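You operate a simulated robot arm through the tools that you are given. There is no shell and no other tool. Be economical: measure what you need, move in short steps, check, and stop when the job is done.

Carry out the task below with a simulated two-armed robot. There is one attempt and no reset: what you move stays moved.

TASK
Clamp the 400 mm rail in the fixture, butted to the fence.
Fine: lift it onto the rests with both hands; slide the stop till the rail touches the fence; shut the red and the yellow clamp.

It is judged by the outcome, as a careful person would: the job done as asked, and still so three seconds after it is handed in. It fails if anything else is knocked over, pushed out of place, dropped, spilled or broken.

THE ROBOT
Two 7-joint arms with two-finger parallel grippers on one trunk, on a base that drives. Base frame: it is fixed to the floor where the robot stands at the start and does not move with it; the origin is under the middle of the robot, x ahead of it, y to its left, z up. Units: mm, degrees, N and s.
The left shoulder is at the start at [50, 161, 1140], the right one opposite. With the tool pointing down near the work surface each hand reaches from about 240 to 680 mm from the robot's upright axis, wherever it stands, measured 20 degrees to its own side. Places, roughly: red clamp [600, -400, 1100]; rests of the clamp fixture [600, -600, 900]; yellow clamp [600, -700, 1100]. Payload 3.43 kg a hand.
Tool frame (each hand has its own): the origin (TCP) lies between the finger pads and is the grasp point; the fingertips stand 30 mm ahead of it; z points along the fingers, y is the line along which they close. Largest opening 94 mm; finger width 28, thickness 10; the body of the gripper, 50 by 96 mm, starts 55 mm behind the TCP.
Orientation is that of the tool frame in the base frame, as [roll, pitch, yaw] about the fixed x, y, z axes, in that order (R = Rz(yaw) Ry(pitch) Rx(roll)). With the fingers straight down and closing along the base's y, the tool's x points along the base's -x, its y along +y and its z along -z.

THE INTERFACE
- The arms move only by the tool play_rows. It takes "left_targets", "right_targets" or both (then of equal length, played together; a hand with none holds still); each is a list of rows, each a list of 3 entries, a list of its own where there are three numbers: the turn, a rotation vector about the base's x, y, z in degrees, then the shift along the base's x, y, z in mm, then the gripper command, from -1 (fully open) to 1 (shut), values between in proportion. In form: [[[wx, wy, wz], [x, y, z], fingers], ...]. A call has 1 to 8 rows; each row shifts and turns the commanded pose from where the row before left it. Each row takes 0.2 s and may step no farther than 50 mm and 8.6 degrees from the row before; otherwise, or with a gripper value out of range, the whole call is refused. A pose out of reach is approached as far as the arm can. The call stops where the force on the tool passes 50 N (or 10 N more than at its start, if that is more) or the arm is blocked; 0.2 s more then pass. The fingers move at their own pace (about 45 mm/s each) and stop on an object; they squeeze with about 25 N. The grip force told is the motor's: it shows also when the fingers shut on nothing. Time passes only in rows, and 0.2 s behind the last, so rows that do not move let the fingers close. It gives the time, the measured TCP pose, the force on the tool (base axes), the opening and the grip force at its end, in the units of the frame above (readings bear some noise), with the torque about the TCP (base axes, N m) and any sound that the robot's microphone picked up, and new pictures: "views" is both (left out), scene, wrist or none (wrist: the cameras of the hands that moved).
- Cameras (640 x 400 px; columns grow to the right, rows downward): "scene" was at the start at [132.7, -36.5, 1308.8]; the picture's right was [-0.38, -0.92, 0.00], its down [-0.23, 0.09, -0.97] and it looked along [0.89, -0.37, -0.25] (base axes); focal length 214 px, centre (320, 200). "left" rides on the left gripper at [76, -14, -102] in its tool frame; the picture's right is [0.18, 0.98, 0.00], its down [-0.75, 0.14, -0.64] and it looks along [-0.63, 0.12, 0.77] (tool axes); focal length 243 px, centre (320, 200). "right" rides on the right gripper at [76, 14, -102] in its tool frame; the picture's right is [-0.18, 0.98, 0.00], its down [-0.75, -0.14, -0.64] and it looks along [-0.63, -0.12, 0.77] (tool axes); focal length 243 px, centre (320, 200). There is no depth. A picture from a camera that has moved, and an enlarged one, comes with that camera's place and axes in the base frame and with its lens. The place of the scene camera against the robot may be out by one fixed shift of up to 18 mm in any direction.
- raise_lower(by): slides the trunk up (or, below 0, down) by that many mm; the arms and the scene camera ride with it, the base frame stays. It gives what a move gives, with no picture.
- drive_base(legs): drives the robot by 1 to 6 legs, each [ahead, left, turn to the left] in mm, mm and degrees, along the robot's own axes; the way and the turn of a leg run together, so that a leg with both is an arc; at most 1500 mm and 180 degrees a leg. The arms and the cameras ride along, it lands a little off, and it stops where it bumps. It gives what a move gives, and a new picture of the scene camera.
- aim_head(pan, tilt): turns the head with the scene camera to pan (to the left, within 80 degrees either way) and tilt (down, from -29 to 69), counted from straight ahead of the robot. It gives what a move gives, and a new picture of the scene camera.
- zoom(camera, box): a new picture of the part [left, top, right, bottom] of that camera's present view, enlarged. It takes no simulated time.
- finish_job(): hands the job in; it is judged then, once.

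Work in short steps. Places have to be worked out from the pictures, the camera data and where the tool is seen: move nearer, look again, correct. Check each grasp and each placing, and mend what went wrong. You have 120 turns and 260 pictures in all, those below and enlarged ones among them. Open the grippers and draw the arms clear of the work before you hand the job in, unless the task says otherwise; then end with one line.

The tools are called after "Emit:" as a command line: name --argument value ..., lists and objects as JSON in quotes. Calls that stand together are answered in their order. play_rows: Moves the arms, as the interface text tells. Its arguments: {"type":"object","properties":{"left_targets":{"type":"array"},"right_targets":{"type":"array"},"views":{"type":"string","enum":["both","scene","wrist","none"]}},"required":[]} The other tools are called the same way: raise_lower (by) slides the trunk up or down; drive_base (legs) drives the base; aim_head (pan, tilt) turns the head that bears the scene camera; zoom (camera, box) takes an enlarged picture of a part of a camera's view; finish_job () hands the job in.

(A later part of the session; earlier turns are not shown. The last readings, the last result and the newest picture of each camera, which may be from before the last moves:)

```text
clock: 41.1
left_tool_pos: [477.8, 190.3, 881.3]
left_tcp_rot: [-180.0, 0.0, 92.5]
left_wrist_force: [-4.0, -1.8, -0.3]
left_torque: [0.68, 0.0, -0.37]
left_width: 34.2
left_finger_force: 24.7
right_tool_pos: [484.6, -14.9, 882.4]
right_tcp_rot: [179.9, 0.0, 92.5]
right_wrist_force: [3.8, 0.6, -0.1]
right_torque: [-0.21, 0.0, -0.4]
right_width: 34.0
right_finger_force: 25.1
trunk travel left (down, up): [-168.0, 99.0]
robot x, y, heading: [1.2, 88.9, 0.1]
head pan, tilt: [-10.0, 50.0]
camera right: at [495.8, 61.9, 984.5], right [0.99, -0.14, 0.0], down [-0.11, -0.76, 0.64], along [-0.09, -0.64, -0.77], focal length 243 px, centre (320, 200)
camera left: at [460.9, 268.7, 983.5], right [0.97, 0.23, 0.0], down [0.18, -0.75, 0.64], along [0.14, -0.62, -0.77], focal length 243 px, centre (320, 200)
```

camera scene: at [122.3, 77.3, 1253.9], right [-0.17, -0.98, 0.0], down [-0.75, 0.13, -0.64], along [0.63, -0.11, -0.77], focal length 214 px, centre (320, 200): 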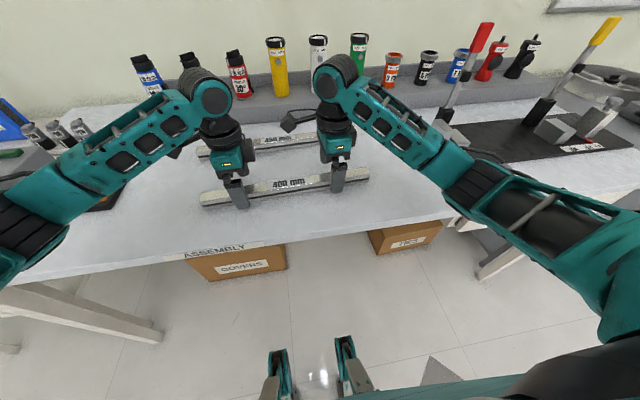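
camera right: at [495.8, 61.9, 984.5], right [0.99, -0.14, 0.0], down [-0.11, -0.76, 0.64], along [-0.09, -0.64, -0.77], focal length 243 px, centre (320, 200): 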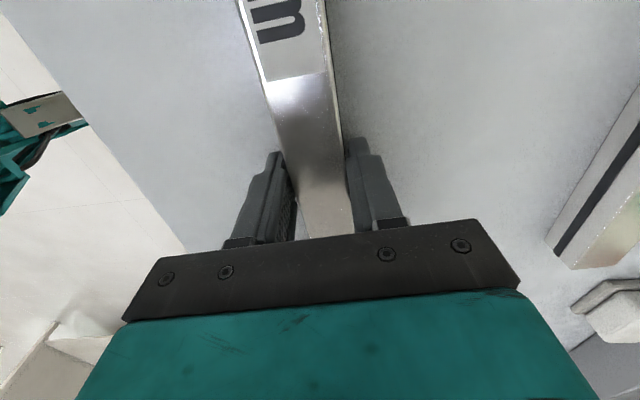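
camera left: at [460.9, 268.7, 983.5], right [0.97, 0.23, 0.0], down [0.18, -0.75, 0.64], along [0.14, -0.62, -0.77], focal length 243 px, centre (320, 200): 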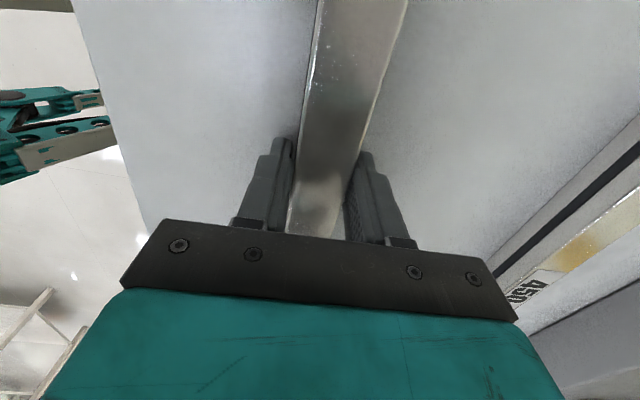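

Both grip the 34 mm rail. I lift it together by 150 mm.

Emit:
play_rows --left_targets '[[[0, 0, 0], [0, 0, 10], 1], [[0, 0, 0], [0, 0, 20], 1], [[0, 0, 0], [0, 0, 20], 1], [[0, 0, 0], [0, 0, 20], 1], [[0, 0, 0], [0, 0, 20], 1], [[0, 0, 0], [0, 0, 20], 1], [[0, 0, 0], [0, 0, 20], 1], [[0, 0, 0], [0, 0, 20], 1]]' --right_targets '[[[0, 0, 0], [0, 0, 10], 1], [[0, 0, 0], [0, 0, 20], 1], [[0, 0, 0], [0, 0, 20], 1], [[0, 0, 0], [0, 0, 20], 1], [[0, 0, 0], [0, 0, 20], 1], [[0, 0, 0], [0, 0, 20], 1], [[0, 0, 0], [0, 0, 20], 1], [[0, 0, 0], [0, 0, 20], 1]]' --views "scene"

```text
clock: 42.9
left_tool_pos: [476.3, 192.8, 1032.5]
left_tcp_rot: [180.0, -0.1, 92.6]
left_wrist_force: [-1.4, 10.3, -8.1]
left_torque: [0.63, -0.03, -0.16]
left_width: 34.4
left_finger_force: 24.7
right_tool_pos: [485.1, -12.1, 1030.0]
right_tcp_rot: [-179.9, 0.0, 92.7]
right_wrist_force: [1.8, -9.9, 4.3]
right_torque: [0.49, 0.09, -0.15]
right_width: 34.3
right_finger_force: 25.1
trunk travel left (down, up): [-168.0, 99.0]
robot x, y, heading: [0.2, 91.3, -0.1]
head pan, tilt: [-10.0, 50.0]
camera scene: at [122.3, 77.4, 1253.8], right [-0.17, -0.99, 0.0], down [-0.75, 0.13, -0.64], along [0.63, -0.11, -0.77], focal length 214 px, centre (320, 200)
```

scene: 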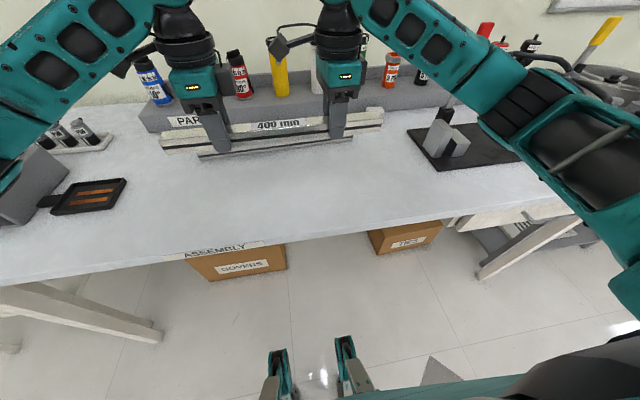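

Rail is level and held. I draw it back 60 mm toward me to clear the levers, then drive right to stand before the fixture.

Emit:
play_rows --left_targets '[[[0, 0, 0], [-15, 0, 5], 1], [[0, 0, 0], [-20, 0, 5], 1], [[0, 0, 0], [-20, 0, 5], 1], [[0, 0, 0], [-10, 0, 5], 1]]' --right_targets '[[[0, 0, 0], [-15, 0, 5], 1], [[0, 0, 0], [-20, 0, 5], 1], [[0, 0, 0], [-20, 0, 5], 1], [[0, 0, 0], [-10, 0, 5], 1]]' --views "none"

Emit:
drive_base --legs '[[0, -300, 0]]'

```text
clock: 43.9
left_tool_pos: [411.9, 190.7, 1052.4]
left_tcp_rot: [180.0, 0.0, 92.5]
left_wrist_force: [-6.3, 9.2, 3.7]
left_torque: [-0.58, -0.02, -0.68]
left_width: 34.3
left_finger_force: 25.0
right_tool_pos: [417.6, -14.5, 1051.8]
right_tcp_rot: [-180.0, 0.1, 92.6]
right_wrist_force: [7.7, -8.8, -7.3]
right_torque: [-0.63, -0.01, -0.64]
right_width: 34.6
right_finger_force: 25.0
trunk travel left (down, up): [-168.0, 99.0]
robot x, y, heading: [-2.5, 90.5, 0.1]
head pan, tilt: [-10.0, 50.0]
```

```text
clock: 47.1
left_tool_pos: [414.4, -106.3, 1053.1]
left_tcp_rot: [180.0, -0.1, 92.8]
left_wrist_force: [-4.9, -8.6, -0.3]
left_torque: [-0.19, 0.0, -0.54]
left_width: 34.5
left_finger_force: 25.4
right_tool_pos: [421.6, -313.3, 1052.3]
right_tcp_rot: [-180.0, -0.1, 93.0]
right_wrist_force: [5.7, 8.9, -3.6]
right_torque: [-0.17, -0.01, -0.53]
right_width: 34.4
right_finger_force: 24.3
trunk travel left (down, up): [-168.0, 99.0]
robot x, y, heading: [1.0, -210.0, 0.1]
head pan, tilt: [-10.0, 50.0]
camera scene: at [123.7, -222.6, 1253.8], right [-0.17, -0.99, 0.0], down [-0.76, 0.13, -0.64], along [0.63, -0.11, -0.77], focal length 214 px, centre (320, 200)
```

scene: 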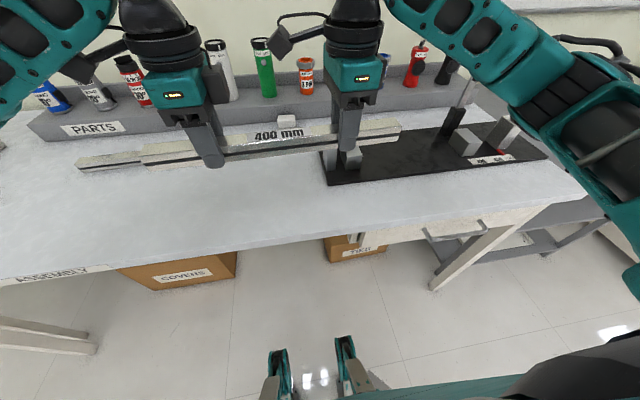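

Driving is clean and the rail is well above and in front of the fixture. I go on another 345 mm.

Emit:
drive_base --legs '[[0, -345, 0]]'

Emit:
aim_head --pan 0 --tilt 30

```text
clock: 50.7
left_tool_pos: [415.2, -450.2, 1051.4]
left_tcp_rot: [-180.0, 0.0, 92.1]
left_wrist_force: [-5.0, -1.4, -2.2]
left_torque: [0.02, -0.03, -0.53]
left_width: 34.4
left_finger_force: 24.3
right_tool_pos: [420.1, -653.9, 1053.1]
right_tcp_rot: [180.0, -0.1, 92.3]
right_wrist_force: [4.9, 0.3, -1.6]
right_torque: [0.07, -0.01, -0.53]
right_width: 34.5
right_finger_force: 25.1
trunk travel left (down, up): [-168.0, 99.0]
robot x, y, heading: [2.7, -546.9, -0.5]
head pan, tilt: [-10.0, 50.0]
camera scene: at [123.9, -561.2, 1253.8], right [-0.18, -0.98, 0.0], down [-0.75, 0.14, -0.64], along [0.63, -0.11, -0.77], focal length 214 px, centre (320, 200)
```

scene: 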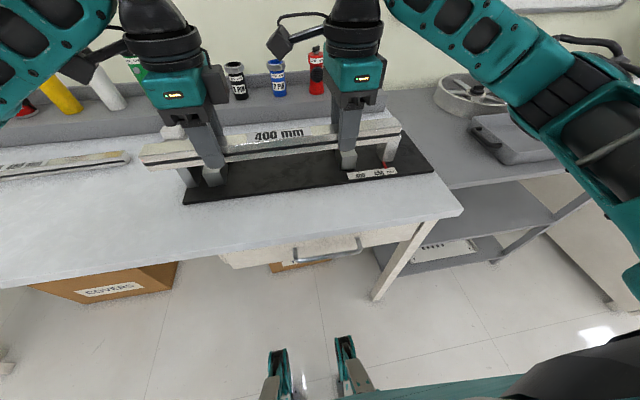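

```text
clock: 51.5
left_tool_pos: [416.3, -449.8, 1051.0]
left_tcp_rot: [-179.9, 0.0, 92.1]
left_wrist_force: [-6.3, -1.8, -2.1]
left_torque: [0.01, 0.03, -0.61]
left_width: 34.2
left_finger_force: 25.0
right_tool_pos: [419.7, -654.3, 1052.3]
right_tcp_rot: [179.8, -0.1, 92.2]
right_wrist_force: [6.1, 1.5, -2.2]
right_torque: [-0.2, -0.04, -0.63]
right_width: 34.4
right_finger_force: 25.1
trunk travel left (down, up): [-168.0, 99.0]
robot x, y, heading: [1.1, -546.3, -0.4]
head pan, tilt: [0.0, 30.0]
camera scene: at [138.6, -547.8, 1283.3], right [0.0, -1.0, 0.0], down [-0.5, 0.0, -0.87], along [0.87, 0.0, -0.5], focal length 214 px, centre (320, 200)
```

scene: 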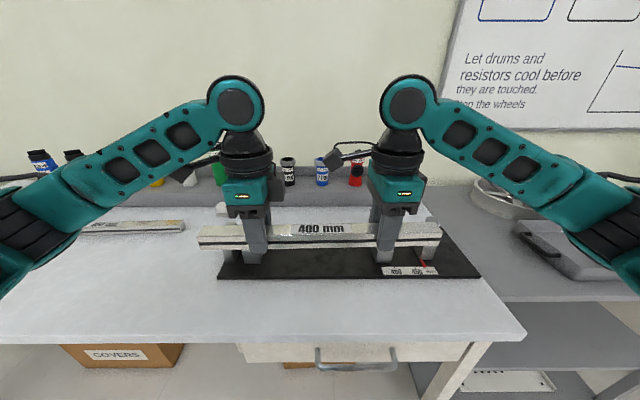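

The rail hides the fixture from the head. I use the wrist cameras from here.

Emit:
zoom --camera "right" --box '[0, 0, 640, 400]'

Emit:
zoom --camera "left" --box '[0, 0, 640, 400]'

Emit:
zoom --camera "scene" --box '[190, 160, 490, 300]'

```text
1.00 times, centred on (320, 200) of right (not enlarged: the box is as wide or as high as the picture)
camera zoom: at [431.5, -577.6, 1154.8], right [0.99, -0.15, 0.0], down [-0.11, -0.76, 0.64], along [-0.09, -0.63, -0.77], focal length 243 px, centre (320, 200)
```

zoom: 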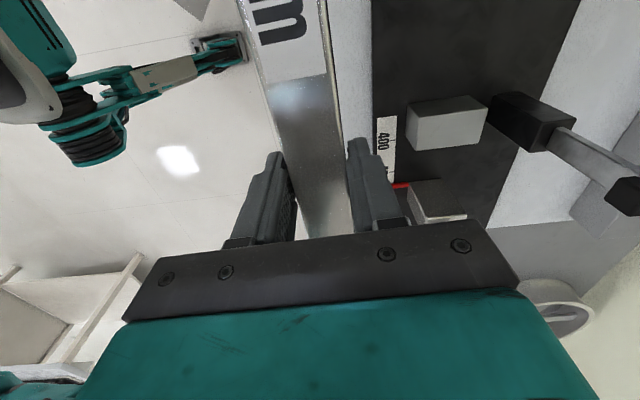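

```text
1.00 times, centred on (320, 200) of left (not enlarged: the box is as wide or as high as the picture)
camera zoom: at [399.3, -371.4, 1154.1], right [0.98, 0.22, 0.0], down [0.17, -0.75, 0.64], along [0.14, -0.63, -0.77], focal length 243 px, centre (320, 200)
```

zoom: 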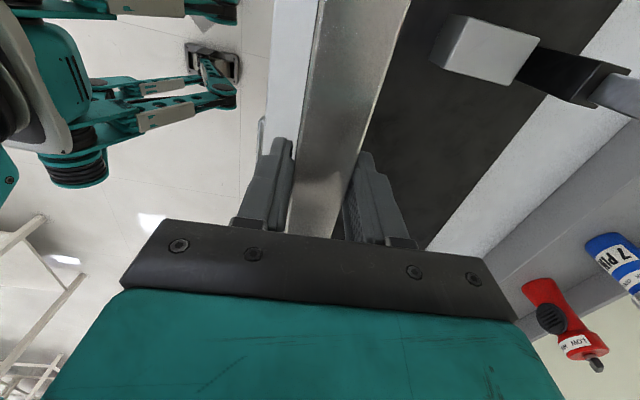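

```text
2.13 times, centred on (340, 230) of scene
camera zoom: at [138.6, -547.8, 1283.3], right [0.0, -1.0, 0.0], down [-0.5, 0.0, -0.87], along [0.87, 0.0, -0.5], focal length 458 px, centre (277, 136)
```

zoom: 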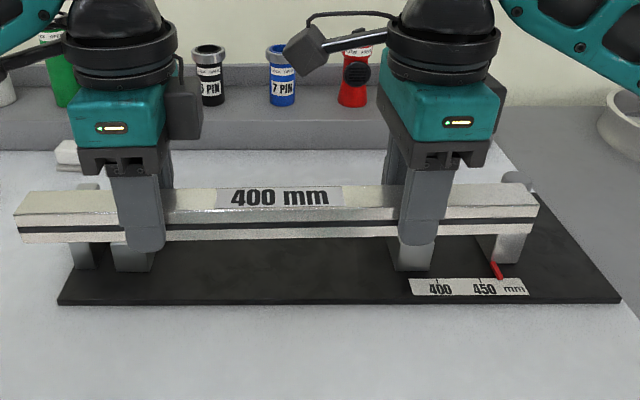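

I enlarge the rest and clamp regions for measurement.

Emit:
zoom --camera "right" --box '[360, 60, 640, 235]'

Emit:
zoom --camera "left" --box '[360, 0, 640, 175]'

```text
2.29 times, centred on (500, 148) of right
camera zoom: at [431.5, -577.6, 1154.8], right [0.99, -0.15, 0.0], down [-0.11, -0.76, 0.64], along [-0.09, -0.63, -0.77], focal length 555 px, centre (-91, 320)
```

zoom: 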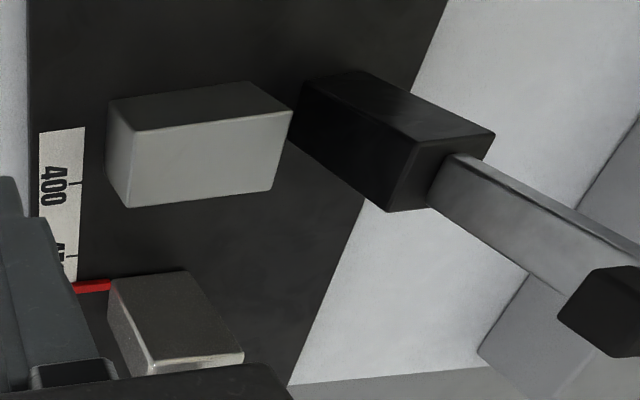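

```text
2.29 times, centred on (500, 88) of left
camera zoom: at [399.3, -371.4, 1154.1], right [0.98, 0.22, 0.0], down [0.17, -0.75, 0.64], along [0.14, -0.63, -0.77], focal length 555 px, centre (-91, 457)
```

zoom: 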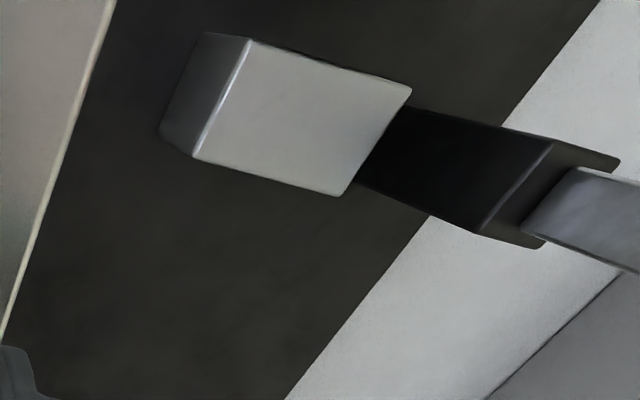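

Measured from the wrist views: rests x 523–594, tops z 900, at y -357…-397 and -689…-730; fence face y ≈ -333; stop face y ≈ -805 (gap ~470); clamp posts at x ≥ 610, levers upright. Rail goes to x ≈ 556, centre y ≈ -548. I square the rail by about 2° and bring it forward high.

Emit:
play_rows --left_targets '[[[0, 0, -1], [1.3, 1, 0], 1], [[0, 0, -1], [1.3, 1, -5], 1], [[0, 0, 0], [23, 1, -5], 1], [[0, 0, 0], [23, 1, -5], 1], [[0, 0, 0], [23, 0, -5], 1], [[0, 0, 0], [23, 0, -5], 1]]' --right_targets '[[[0, 0, -1], [-1.3, 1, 0], 1], [[0, 0, -1], [-1.3, 1, -5], 1], [[0, 0, 0], [23, 1, -5], 1], [[0, 0, 0], [23, 1, -5], 1], [[0, 0, 0], [23, 0, -5], 1], [[0, 0, 0], [23, 0, -5], 1]]' --views "both"

```text
clock: 52.9
left_tool_pos: [510.3, -445.4, 1027.6]
left_tcp_rot: [-179.8, -0.2, 90.2]
left_wrist_force: [-5.1, 5.0, -5.5]
left_torque: [0.7, -0.02, -0.43]
left_width: 34.1
left_finger_force: 25.7
right_tool_pos: [510.2, -650.1, 1028.5]
right_tcp_rot: [179.8, 0.0, 90.2]
right_wrist_force: [5.7, -5.2, 1.7]
right_torque: [0.09, 0.04, -0.74]
right_width: 34.4
right_finger_force: 24.2
trunk travel left (down, up): [-168.0, 99.0]
robot x, y, heading: [1.3, -548.7, -0.1]
head pan, tilt: [0.0, 30.0]
camera scene: at [139.0, -547.8, 1283.2], right [0.0, -1.0, 0.0], down [-0.5, 0.0, -0.87], along [0.87, 0.0, -0.5], focal length 214 px, centre (320, 200)
camera right: at [523.2, -574.1, 1130.4], right [0.98, -0.18, 0.0], down [-0.14, -0.76, 0.64], along [-0.12, -0.63, -0.77], focal length 243 px, centre (320, 200)
camera left: at [497.9, -367.1, 1130.2], right [0.98, 0.19, 0.0], down [0.15, -0.75, 0.64], along [0.12, -0.63, -0.77], focal length 243 px, centre (320, 200)
```

scene: 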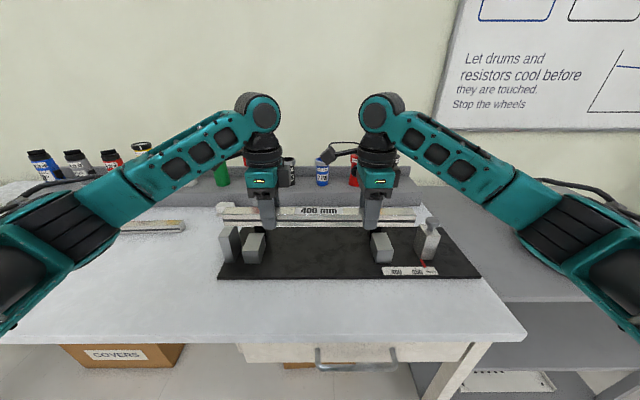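
right: 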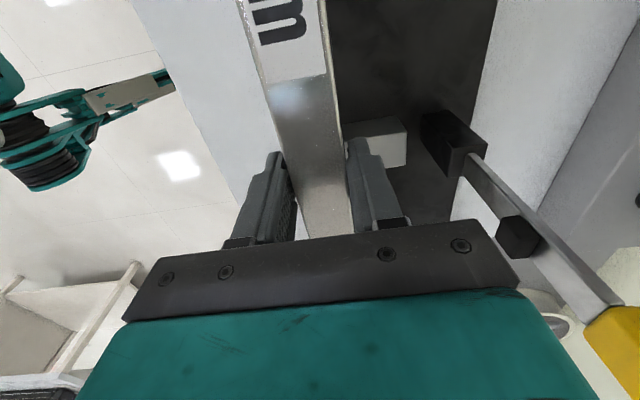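
left: 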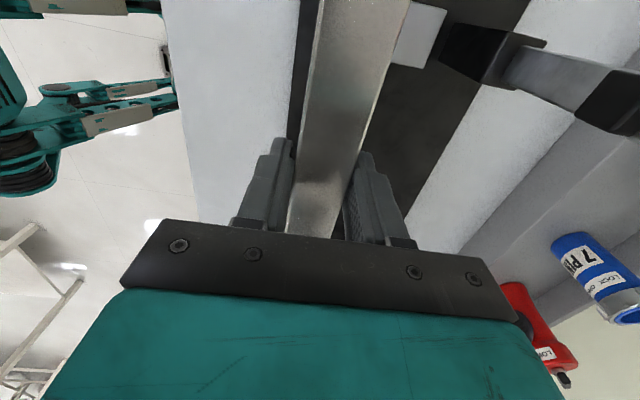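

Square, hands level, levers stand at x ≈ 625, clear of the wrists. I go 46 mm further in x, then lower to about z 965 (rail bottom ~933, above the rests).

Emit:
play_rows --left_targets '[[[0, 0, 0], [23, -1, 0], 1], [[0, 0, 0], [23, -1, 0], 1], [[0, 0, 0], [0, 0, -20], 1], [[0, 0, 0], [0, 0, -20], 1], [[0, 0, 0], [0, 0, -20], 1]]' --right_targets '[[[0, 0, 0], [23, -1, 0], 1], [[0, 0, 0], [23, -1, 0], 1], [[0, 0, 0], [0, 0, -20], 1], [[0, 0, 0], [0, 0, -20], 1], [[0, 0, 0], [0, 0, -20], 1]]' --views "both"

Emit:
zoom --camera "scene" --box '[200, 150, 480, 290]'

```text
clock: 54.1
left_tool_pos: [555.7, -448.9, 968.2]
left_tcp_rot: [-180.0, 0.2, 90.1]
left_wrist_force: [-4.4, 4.8, -4.1]
left_torque: [0.74, -0.03, -0.25]
left_width: 34.3
left_finger_force: 25.2
right_tool_pos: [553.9, -652.9, 967.9]
right_tcp_rot: [179.9, -0.1, 90.3]
right_wrist_force: [5.9, -4.9, 0.6]
right_torque: [-0.23, 0.02, -0.78]
right_width: 34.3
right_finger_force: 25.2
trunk travel left (down, up): [-168.0, 99.0]
robot x, y, heading: [-1.7, -546.5, -0.5]
head pan, tilt: [0.0, 30.0]
camera scene: at [138.9, -547.7, 1283.3], right [0.0, -1.0, 0.0], down [-0.5, 0.0, -0.87], along [0.87, 0.0, -0.5], focal length 214 px, centre (320, 200)
camera right: at [567.9, -577.5, 1069.9], right [0.98, -0.18, 0.0], down [-0.14, -0.76, 0.64], along [-0.11, -0.63, -0.77], focal length 243 px, centre (320, 200)
camera left: at [542.1, -370.2, 1070.3], right [0.98, 0.19, 0.0], down [0.14, -0.75, 0.64], along [0.12, -0.63, -0.77], focal length 243 px, centre (320, 200)
```

scene: 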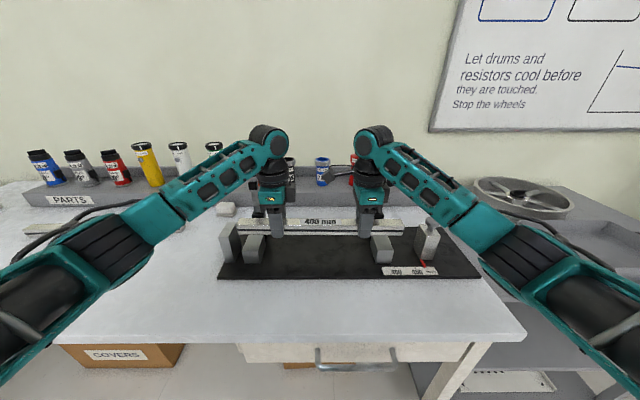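
right: 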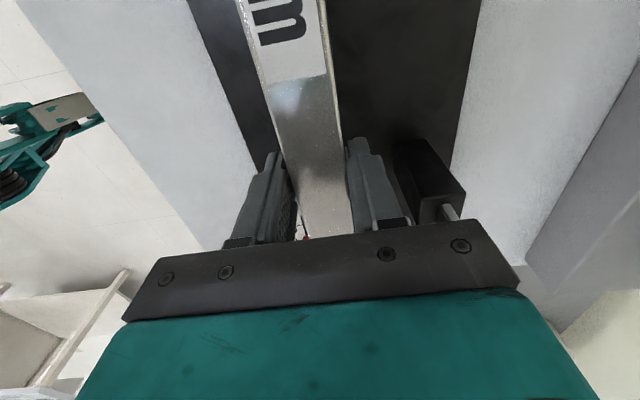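
left: 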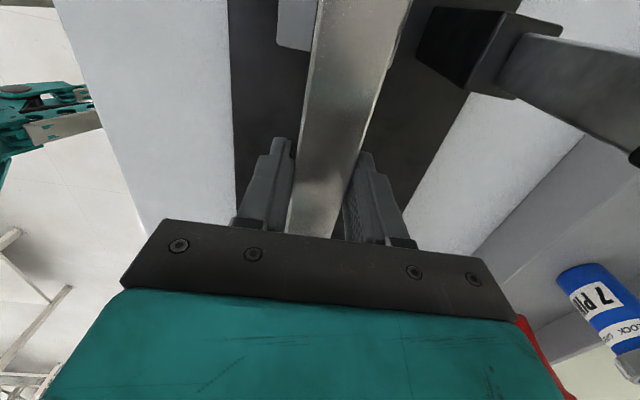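

```text
2.29 times, centred on (340, 220) of scene
camera zoom: at [138.9, -547.7, 1283.3], right [0.0, -1.0, 0.0], down [-0.5, 0.0, -0.87], along [0.87, 0.0, -0.5], focal length 490 px, centre (274, 154)
```

zoom: 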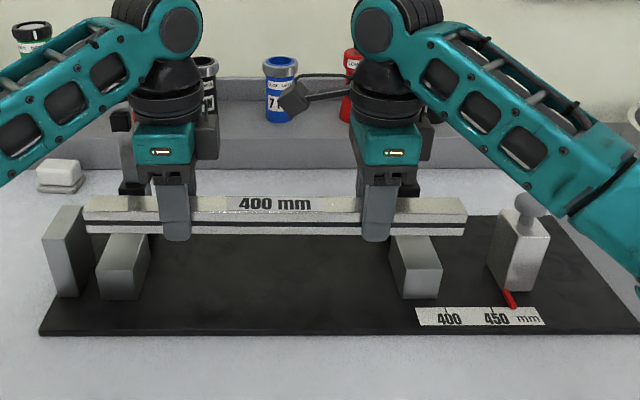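

Left end is ~16 mm from the fence, right end clear of the stop, both ends over the rests. I lower to the rests gently.

Emit:
play_rows --left_targets '[[[0, 0, 0], [0, 0, -12], 1], [[0, 0, 0], [0, 0, -12], 1], [[0, 0, 0], [0, 0, -6], 1], [[0, 0, 0], [0, 0, -4], 1]]' --right_targets '[[[0, 0, 0], [0, 0, -12], 1], [[0, 0, 0], [0, 0, -12], 1], [[0, 0, 0], [0, 0, -6], 1], [[0, 0, 0], [0, 0, -4], 1]]' --views "scene"

Emit:
zoom --camera "scene" --box '[200, 150, 480, 290]'

```text
clock: 55.1
left_tool_pos: [555.4, -446.0, 937.1]
left_tcp_rot: [179.7, 0.2, 90.3]
left_wrist_force: [1.1, 0.1, 3.9]
left_torque: [-0.52, 0.21, 0.03]
left_width: 34.4
left_finger_force: 25.3
right_tool_pos: [556.1, -652.0, 937.0]
right_tcp_rot: [179.6, -0.3, 90.3]
right_wrist_force: [1.6, 1.8, 16.8]
right_torque: [-0.42, 0.03, -0.19]
right_width: 34.5
right_finger_force: 25.2
trunk travel left (down, up): [-168.0, 99.0]
robot x, y, heading: [-0.0, -548.5, -0.3]
head pan, tilt: [0.0, 30.0]
camera scene: at [136.8, -547.2, 1284.1], right [0.0, -1.0, 0.0], down [-0.5, 0.0, -0.87], along [0.87, 0.0, -0.5], focal length 214 px, centre (320, 200)
```

scene: 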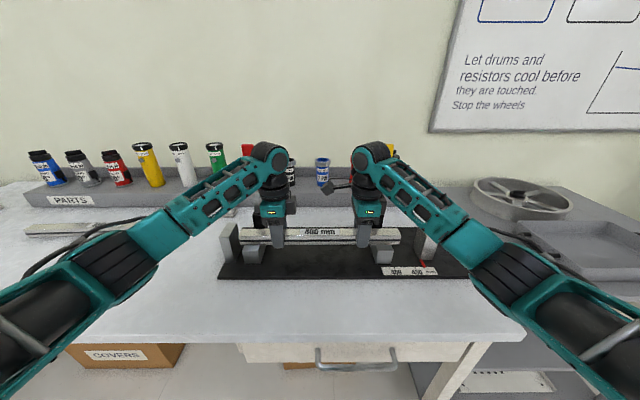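

```text
2.29 times, centred on (340, 220) of scene
camera zoom: at [136.8, -547.2, 1284.1], right [0.0, -1.0, 0.0], down [-0.5, 0.0, -0.87], along [0.87, 0.0, -0.5], focal length 490 px, centre (274, 154)
```

zoom: 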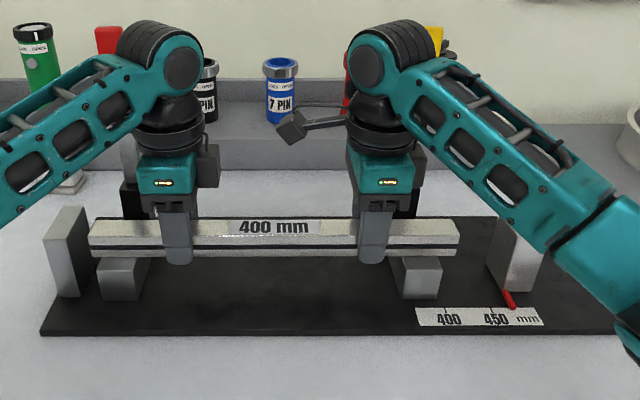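

Both ends are in contact with the rests. I ease down 2 mm and open both grippers, then rise a little.

Emit:
play_rows --left_targets '[[[0, 0, 0], [0, 0, -2], 1], [[0, 0, 0], [0, 0, 0], 0], [[0, 0, 0], [0, 0, 0], -0.3], [[0, 0, 0], [0, 0, 0], -0.5], [[0, 0, 0], [0, 0, 3], -0.5], [[0, 0, 0], [0, 0, 0], -0.5]]' --right_targets '[[[0, 0, 0], [0, 0, -2], 1], [[0, 0, 0], [0, 0, 0], 0], [[0, 0, 0], [0, 0, 0], -0.3], [[0, 0, 0], [0, 0, 0], -0.5], [[0, 0, 0], [0, 0, 3], -0.5], [[0, 0, 0], [0, 0, 0], -0.5]]' --views "both"

Emit:
zoom --camera "scene" --box '[200, 150, 480, 290]'

```text
clock: 56.5
left_tool_pos: [556.2, -446.8, 934.1]
left_tcp_rot: [180.0, 0.0, 90.2]
left_wrist_force: [0.2, 0.0, 0.0]
left_torque: [-0.01, -0.04, 0.03]
left_width: 70.5
left_finger_force: 0.1
right_tool_pos: [555.7, -652.0, 933.7]
right_tcp_rot: [179.9, -0.1, 90.3]
right_wrist_force: [0.4, 0.1, -0.7]
right_torque: [-0.02, 0.0, 0.0]
right_width: 70.8
right_finger_force: 0.1
trunk travel left (down, up): [-168.0, 99.0]
robot x, y, heading: [0.3, -549.8, 0.0]
head pan, tilt: [0.0, 30.0]
camera scene: at [138.3, -547.8, 1283.4], right [0.0, -1.0, 0.0], down [-0.5, 0.0, -0.87], along [0.87, 0.0, -0.5], focal length 214 px, centre (320, 200)
camera right: at [569.6, -576.3, 1036.3], right [0.98, -0.18, 0.0], down [-0.14, -0.76, 0.64], along [-0.11, -0.63, -0.77], focal length 243 px, centre (320, 200)
camera left: at [543.0, -368.7, 1036.8], right [0.98, 0.19, 0.0], down [0.14, -0.75, 0.64], along [0.12, -0.63, -0.77], focal length 243 px, centre (320, 200)
```

scene: 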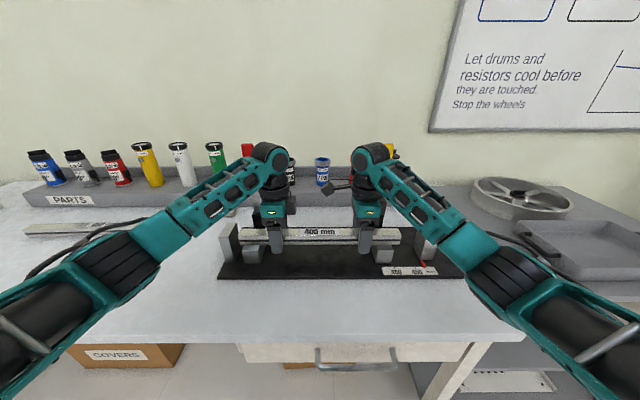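
right: 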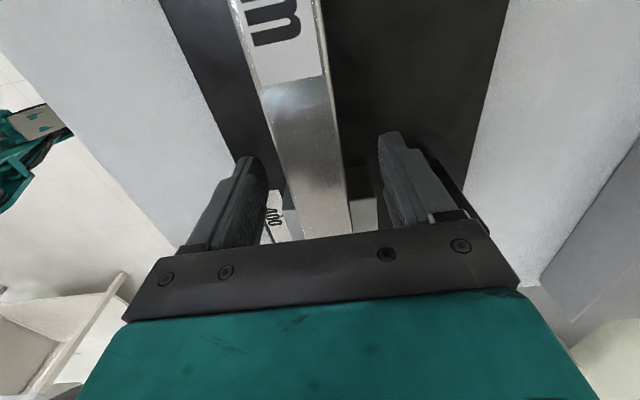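
left: 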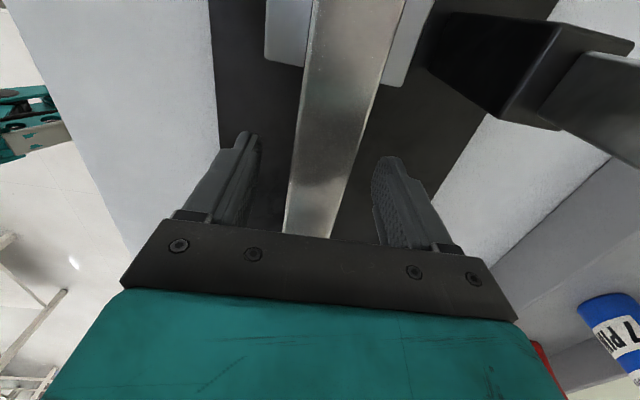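

```text
2.29 times, centred on (340, 220) of scene
camera zoom: at [138.3, -547.8, 1283.4], right [0.0, -1.0, 0.0], down [-0.5, 0.0, -0.87], along [0.87, 0.0, -0.5], focal length 490 px, centre (274, 154)
```

zoom: 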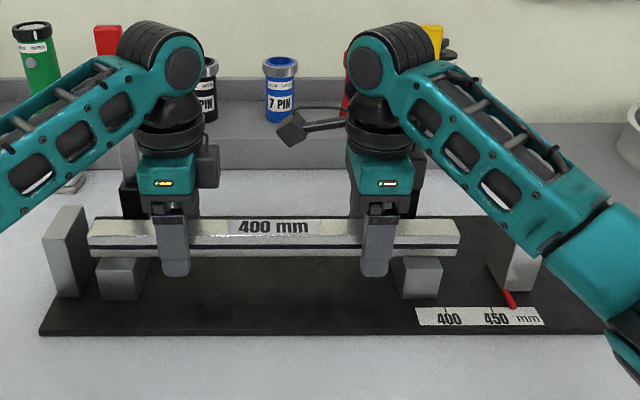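

The rail rests on both rests. I raise both hands straight up, then draw back from the fixture.

Emit:
play_rows --left_targets '[[[0, 0, 0], [0, 0, 20], -0.5], [[0, 0, 0], [0, 0, 35], -0.5], [[0, 0, 0], [0, 0, 35], -0.5], [[0, 0, 0], [-35, 0, 10], -0.5], [[0, 0, 0], [-45, 0, 0], -0.5], [[0, 0, 0], [-45, 0, 0], -0.5], [[0, 0, 0], [-45, 0, 0], -0.5]]' --right_targets '[[[0, 0, 0], [0, 0, 20], -0.5], [[0, 0, 0], [0, 0, 35], -0.5], [[0, 0, 0], [0, 0, 35], -0.5], [[0, 0, 0], [-35, 0, 10], -0.5], [[0, 0, 0], [-45, 0, 0], -0.5], [[0, 0, 0], [-45, 0, 0], -0.5], [[0, 0, 0], [-45, 0, 0], -0.5]]' --views "scene"

Emit:
play_rows --left_targets '[[[0, 0, 8.5], [0, 0, 0], -1], [[0, 0, 8.5], [0, 0, 0], -1], [[0, 0, 8.5], [0, 0, 0], -1], [[0, 0, 8.5], [0, 0, 0], -1], [[0, 0, 8.5], [0, 0, 0], -1], [[0, 0, 8.5], [0, 0, 0], -1], [[0, 0, 8.5], [0, 0, 0], -1], [[0, 0, 8.5], [0, 0, 0], -1]]' --right_targets '[[[0, 0, 8.5], [0, -20, 0], -1], [[0, 0, 8.5], [0, -20, 0], -1], [[0, 0, 8.5], [0, -20, 0], -1], [[0, 0, 8.5], [0, -20, 0], -1], [[0, 0, 8.5], [0, -20, 0], -1], [[0, 0, 8.5], [0, -20, 0], -1], [[0, 0, 8.5], [0, -20, 0], -1], [[0, 0, 8.5], [0, -20, 0], -1]]' --views "none"

Emit:
play_rows --left_targets '[[[0, 0, 8.5], [0, 0, 0], -1], [[0, 0, 8.5], [0, 0, 0], -1], [[0, 0, 4.7], [0, 0, 0], -1]]' --right_targets '[[[0, 0, 8.5], [0, -20, 0], 1], [[0, 0, 8.5], [0, -20, 0], 1], [[0, 0, 4.7], [0, -10, 0], 1]]' --views "both"

```text
clock: 58.1
left_tool_pos: [382.1, -447.6, 1032.2]
left_tcp_rot: [180.0, 0.0, 90.2]
left_wrist_force: [-0.3, -1.0, 0.2]
left_torque: [-0.01, -0.06, 0.0]
left_width: 70.4
left_finger_force: 0.0
right_tool_pos: [383.0, -651.2, 1036.3]
right_tcp_rot: [179.9, 0.0, 90.2]
right_wrist_force: [-0.7, -0.2, -0.4]
right_torque: [-0.03, 0.0, 0.03]
right_width: 70.3
right_finger_force: 0.1
trunk travel left (down, up): [-168.0, 99.0]
robot x, y, heading: [-0.2, -545.9, -0.0]
head pan, tilt: [0.0, 30.0]
camera scene: at [137.7, -547.8, 1283.5], right [0.0, -1.0, 0.0], down [-0.5, 0.0, -0.87], along [0.87, 0.0, -0.5], focal length 214 px, centre (320, 200)
```

scene: 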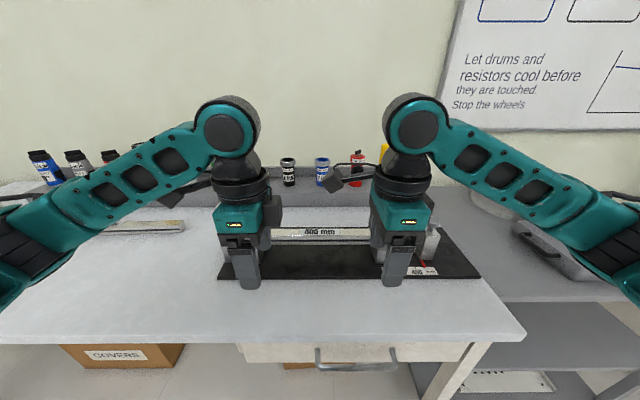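

```text
clock: 59.9
left_tool_pos: [386.5, -446.8, 1033.9]
left_tcp_rot: [179.9, -0.1, 158.4]
left_wrist_force: [-0.2, 0.1, 0.4]
left_torque: [-0.01, 0.01, -0.02]
left_width: 94.3
left_finger_force: 0.1
right_tool_pos: [386.7, -812.7, 1034.9]
right_tcp_rot: [179.9, 0.0, 158.3]
right_wrist_force: [-0.9, 0.2, 0.3]
right_torque: [0.0, 0.01, 0.03]
right_width: 94.0
right_finger_force: 0.1
trunk travel left (down, up): [-168.0, 99.0]
robot x, y, heading: [1.3, -546.3, -0.2]
head pan, tilt: [0.0, 30.0]
```

```text
clock: 60.7
left_tool_pos: [385.6, -447.6, 1034.5]
left_tcp_rot: [180.0, 0.0, 180.0]
left_wrist_force: [-0.6, -0.3, 0.8]
left_torque: [0.01, 0.01, -0.01]
left_width: 94.1
left_finger_force: 0.1
right_tool_pos: [384.5, -863.9, 1034.2]
right_tcp_rot: [179.9, -0.1, -179.8]
right_wrist_force: [0.0, -1.0, -0.7]
right_torque: [0.02, 0.03, 0.01]
right_width: 23.2
right_finger_force: 0.0
trunk travel left (down, up): [-168.0, 99.0]
robot x, y, heading: [3.6, -546.5, -0.3]
head pan, tilt: [0.0, 30.0]
camera scene: at [138.3, -547.8, 1283.4], right [0.0, -1.0, 0.0], down [-0.5, 0.0, -0.87], along [0.87, 0.0, -0.5], focal length 214 px, centre (320, 200)
camera right: at [308.7, -849.0, 1136.3], right [0.18, 0.98, 0.0], down [0.75, -0.14, 0.64], along [0.63, -0.12, -0.77], focal length 243 px, centre (320, 200)
camera left: at [310.5, -459.4, 1136.6], right [-0.18, 0.98, 0.0], down [0.75, 0.14, 0.64], along [0.63, 0.12, -0.77], focal length 243 px, centre (320, 200)
```

scene: 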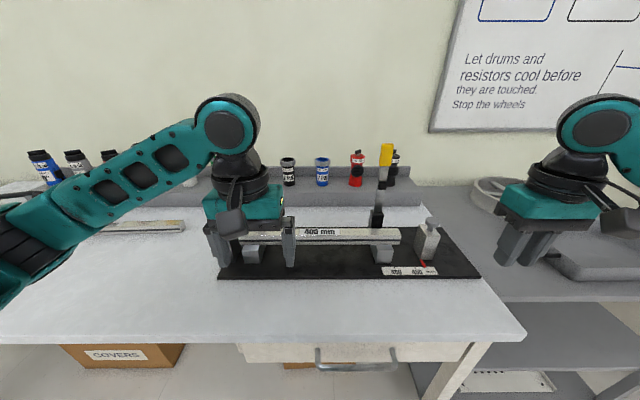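
right: 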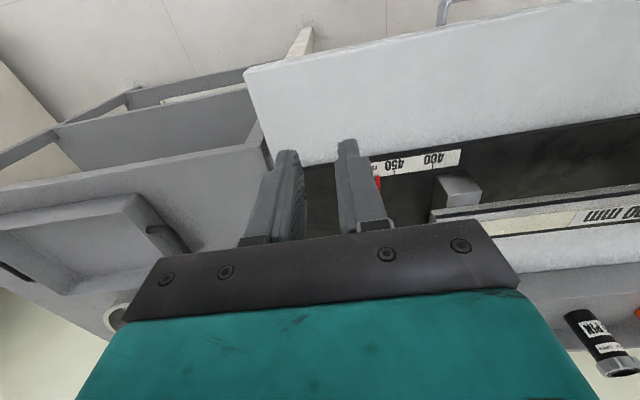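
left: 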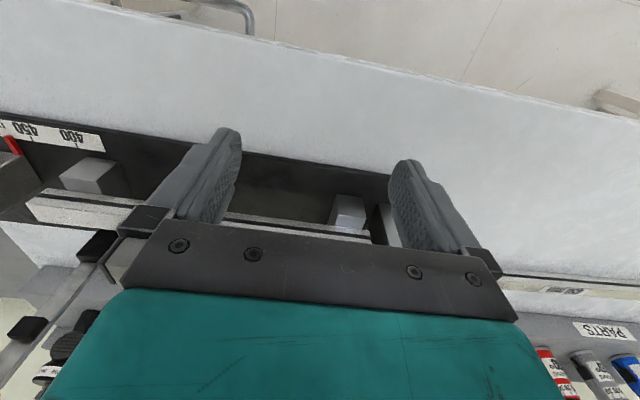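

Now I look closely at the stop from the head.

Emit:
zoom --camera "scene" --box '[200, 130, 500, 290]'

Emit:
zoom --camera "scene" --box '[360, 200, 480, 280]'

```text
2.13 times, centred on (350, 210) of scene
camera zoom: at [138.3, -547.8, 1283.4], right [0.0, -1.0, 0.0], down [-0.5, 0.0, -0.87], along [0.87, 0.0, -0.5], focal length 458 px, centre (256, 179)
```

zoom: 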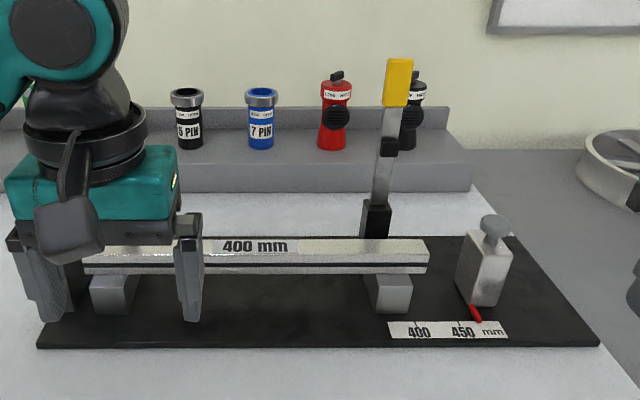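

```text
5.00 times, centred on (420, 240) of scene
camera zoom: at [138.3, -547.8, 1283.4], right [0.0, -1.0, 0.0], down [-0.5, 0.0, -0.87], along [0.87, 0.0, -0.5], focal length 1072 px, centre (-180, 0)
```

zoom: 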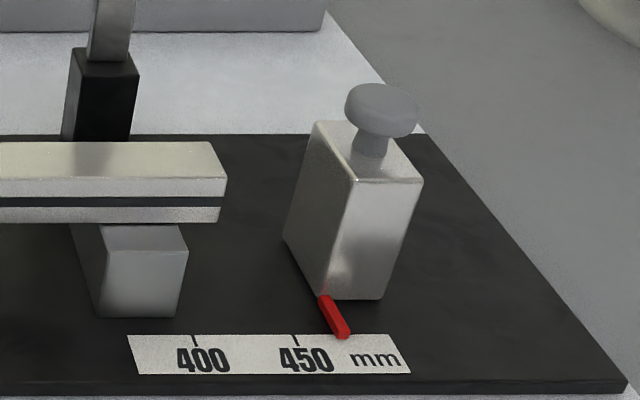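

Stop: faces at y ≈ -805 and -838, top z ≈ 944 with a knob to about 975; pointer near 475. I bring the closed right fingers behind it, at [556, -885], keeping the gripper body above the knob.

Emit:
play_rows --right_targets '[[[0, 0, 0], [40, -5, 0], 1], [[0, 0, 0], [45, -8, 0], 1], [[0, 0, 0], [45, -8, 0], 1], [[0, 0, 0], [41, 0, -10], 1], [[0, 0, 0], [0, 0, -30], 1], [[0, 0, 0], [0, 0, -30], 1], [[0, 0, 0], [0, 0, -24], 1]]' --views "both"

Emit:
zoom --camera "scene" --box '[360, 160, 520, 290]'

```text
clock: 62.3
left_tool_pos: [386.3, -448.5, 1035.5]
left_tcp_rot: [180.0, 0.0, 179.9]
left_wrist_force: [0.9, -0.1, 0.7]
left_torque: [0.01, 0.04, -0.01]
left_width: 93.7
left_finger_force: 0.0
right_tool_pos: [557.4, -885.0, 940.4]
right_tcp_rot: [-180.0, 0.0, -180.0]
right_wrist_force: [-0.7, -0.4, 0.3]
right_torque: [0.0, -0.03, -0.01]
right_width: 0.1
right_finger_force: 24.7
trunk travel left (down, up): [-168.0, 99.0]
robot x, y, heading: [0.7, -547.0, -0.1]
head pan, tilt: [0.0, 30.0]
camera scene: at [138.4, -547.9, 1283.4], right [0.0, -1.0, 0.0], down [-0.5, 0.0, -0.87], along [0.87, 0.0, -0.5], focal length 214 px, centre (320, 200)
camera right: at [480.8, -870.3, 1042.5], right [0.18, 0.98, 0.0], down [0.75, -0.14, 0.64], along [0.63, -0.12, -0.77], focal length 243 px, centre (320, 200)
```

scene: 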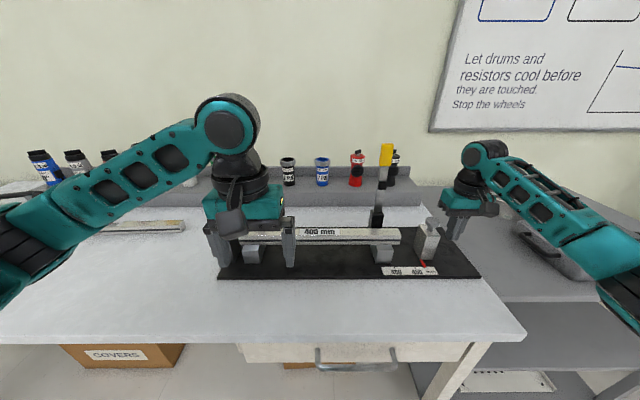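
right: 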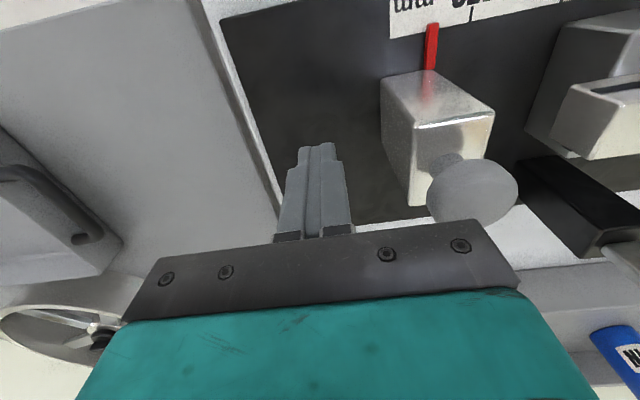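

```text
3.08 times, centred on (440, 225) of scene
camera zoom: at [138.4, -547.9, 1283.4], right [0.0, -1.0, 0.0], down [-0.5, 0.0, -0.87], along [0.87, 0.0, -0.5], focal length 660 px, centre (-49, 123)
```

zoom: 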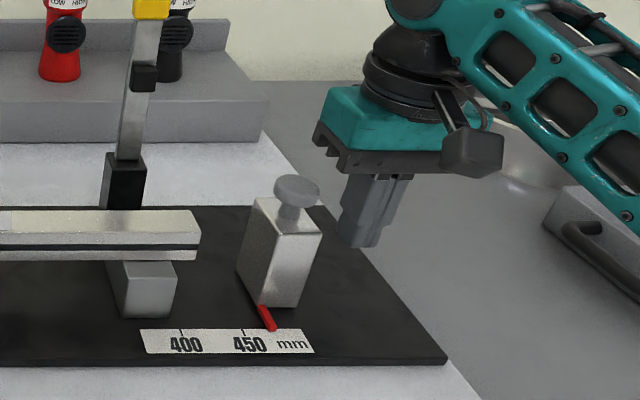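

Fingers are level with the stop and the body clears the knob (top ~978). I push in +y in small steps.

Emit:
play_rows --right_targets '[[[0, 0, 0], [0, 10, 0], 1], [[0, 0, 0], [0, 10, 0], 1], [[0, 0, 0], [0, 10, 0], 1], [[0, 0, 0], [0, 10, 0], 1], [[0, 0, 0], [0, 10, 0], 1], [[0, 0, 0], [0, 10, 0], 1]]' --views "scene"

Emit:
zoom --camera "scene" --box '[360, 160, 520, 290]'

```text
clock: 63.7
left_tool_pos: [385.6, -447.0, 1034.4]
left_tcp_rot: [-180.0, 0.0, 180.0]
left_wrist_force: [0.2, 0.2, 0.2]
left_torque: [-0.01, 0.01, 0.0]
left_width: 93.9
left_finger_force: 0.0
right_tool_pos: [556.1, -822.7, 942.0]
right_tcp_rot: [179.9, 0.0, 180.0]
right_wrist_force: [0.8, -0.8, -0.1]
right_torque: [-0.01, -0.01, 0.02]
right_width: 0.0
right_finger_force: 25.3
trunk travel left (down, up): [-168.0, 99.0]
robot x, y, heading: [3.6, -544.5, -0.3]
head pan, tilt: [0.0, 30.0]
camera scene: at [138.4, -547.7, 1283.4], right [0.0, -1.0, 0.0], down [-0.5, 0.0, -0.87], along [0.87, 0.0, -0.5], focal length 214 px, centre (320, 200)
```

scene: 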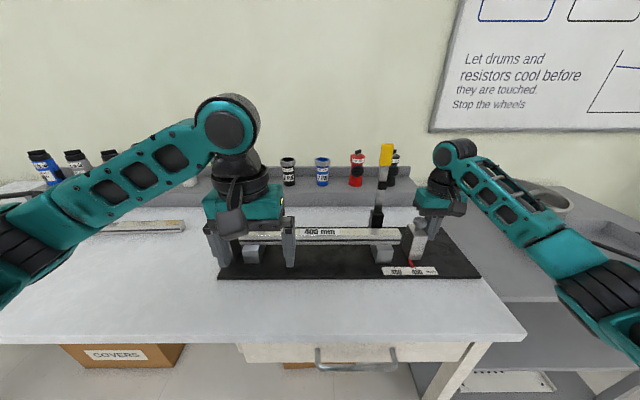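

```text
3.08 times, centred on (440, 225) of scene
camera zoom: at [138.4, -547.7, 1283.4], right [0.0, -1.0, 0.0], down [-0.5, 0.0, -0.87], along [0.87, 0.0, -0.5], focal length 660 px, centre (-49, 123)
```

zoom: 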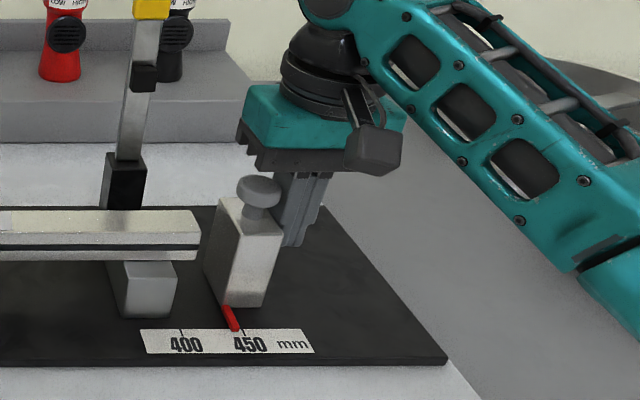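

The stop slides with almost no force. I go on in 7 mm steps, watching the force.

Emit:
play_rows --right_targets '[[[0, 0, 0], [0, 7, 0], 1], [[0, 0, 0], [0, 7, 0], 1], [[0, 0, 0], [0, 7, 0], 1], [[0, 0, 0], [0, 7, 0], 1], [[0, 0, 0], [0, 5, 0], 1]]' --views "none"

Emit:
zoom --camera "scene" --box '[360, 160, 520, 290]'

Emit:
zoom --camera "left" --box '[200, 130, 460, 290]'

```text
clock: 64.9
left_tool_pos: [385.7, -447.0, 1034.3]
left_tcp_rot: [-179.9, 0.1, 179.9]
left_wrist_force: [0.0, -0.7, 0.4]
left_torque: [-0.04, -0.02, -0.03]
left_width: 93.8
left_finger_force: 0.1
right_tool_pos: [556.3, -788.8, 940.9]
right_tcp_rot: [179.9, 0.0, 179.9]
right_wrist_force: [0.6, -1.1, 0.3]
right_torque: [0.0, -0.01, 0.02]
right_width: 0.0
right_finger_force: 24.9
trunk travel left (down, up): [-168.0, 99.0]
robot x, y, heading: [2.1, -547.8, -0.1]
head pan, tilt: [0.0, 30.0]
```

```text
3.08 times, centred on (440, 225) of scene
camera zoom: at [138.4, -547.9, 1283.4], right [0.0, -1.0, 0.0], down [-0.5, 0.0, -0.87], along [0.87, 0.0, -0.5], focal length 660 px, centre (-49, 123)
```

zoom: 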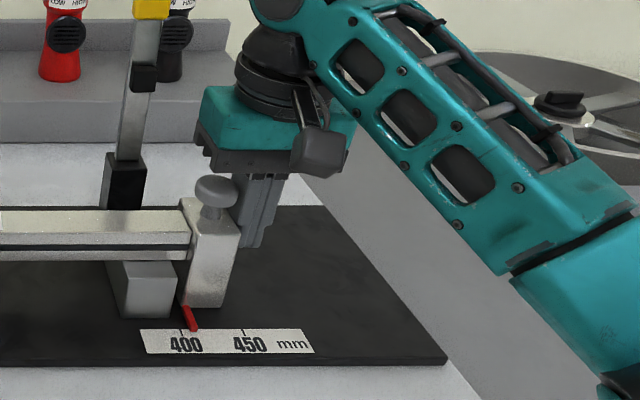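

```text
2.46 times, centred on (330, 210) of left
camera zoom: at [310.6, -459.3, 1136.6], right [-0.18, 0.98, 0.0], down [0.75, 0.14, 0.64], along [0.63, 0.12, -0.77], focal length 597 px, centre (295, 175)
```

zoom: 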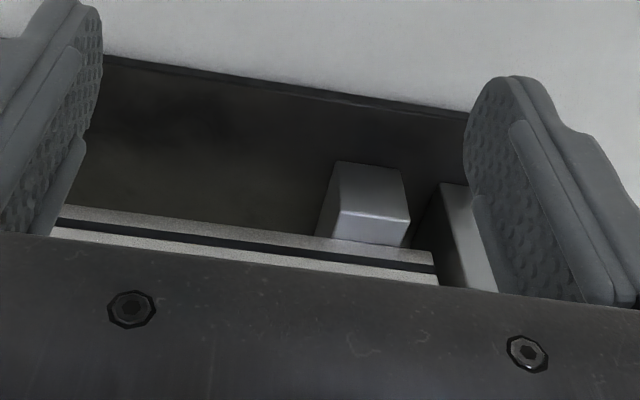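

Pointer is about 406, a small gap at the fence is left. I push on in 2 mm steps until the force rises.

Emit:
play_rows --right_targets '[[[0, 0, 0], [0, 2, 0], 1], [[0, 0, 0], [0, 2, 0], 1], [[0, 0, 0], [0, 2, 0], 1], [[0, 0, 0], [0, 2, 0], 1]]' --views "none"

Emit:
zoom --camera "left" --box '[300, 180, 420, 255]'

```text
clock: 65.9
left_tool_pos: [385.3, -446.3, 1034.3]
left_tcp_rot: [180.0, -0.1, 179.9]
left_wrist_force: [-0.2, -0.3, -0.6]
left_torque: [0.03, -0.05, 0.05]
left_width: 93.8
left_finger_force: 0.1
right_tool_pos: [557.0, -782.7, 939.3]
right_tcp_rot: [180.0, -0.2, 179.9]
right_wrist_force: [-1.4, -3.2, 1.0]
right_torque: [0.03, 0.02, 0.0]
right_width: 0.0
right_finger_force: 25.2
trunk travel left (down, up): [-168.0, 99.0]
robot x, y, heading: [3.2, -542.9, -0.4]
head pan, tilt: [0.0, 30.0]
```

```text
5.33 times, centred on (360, 218) of left
camera zoom: at [310.3, -459.5, 1136.7], right [-0.18, 0.98, 0.0], down [0.75, 0.14, 0.64], along [0.63, 0.12, -0.77], focal length 1294 px, centre (107, 107)
```

zoom: 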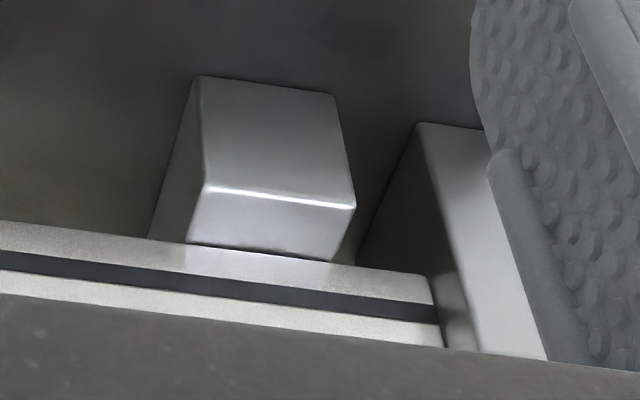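

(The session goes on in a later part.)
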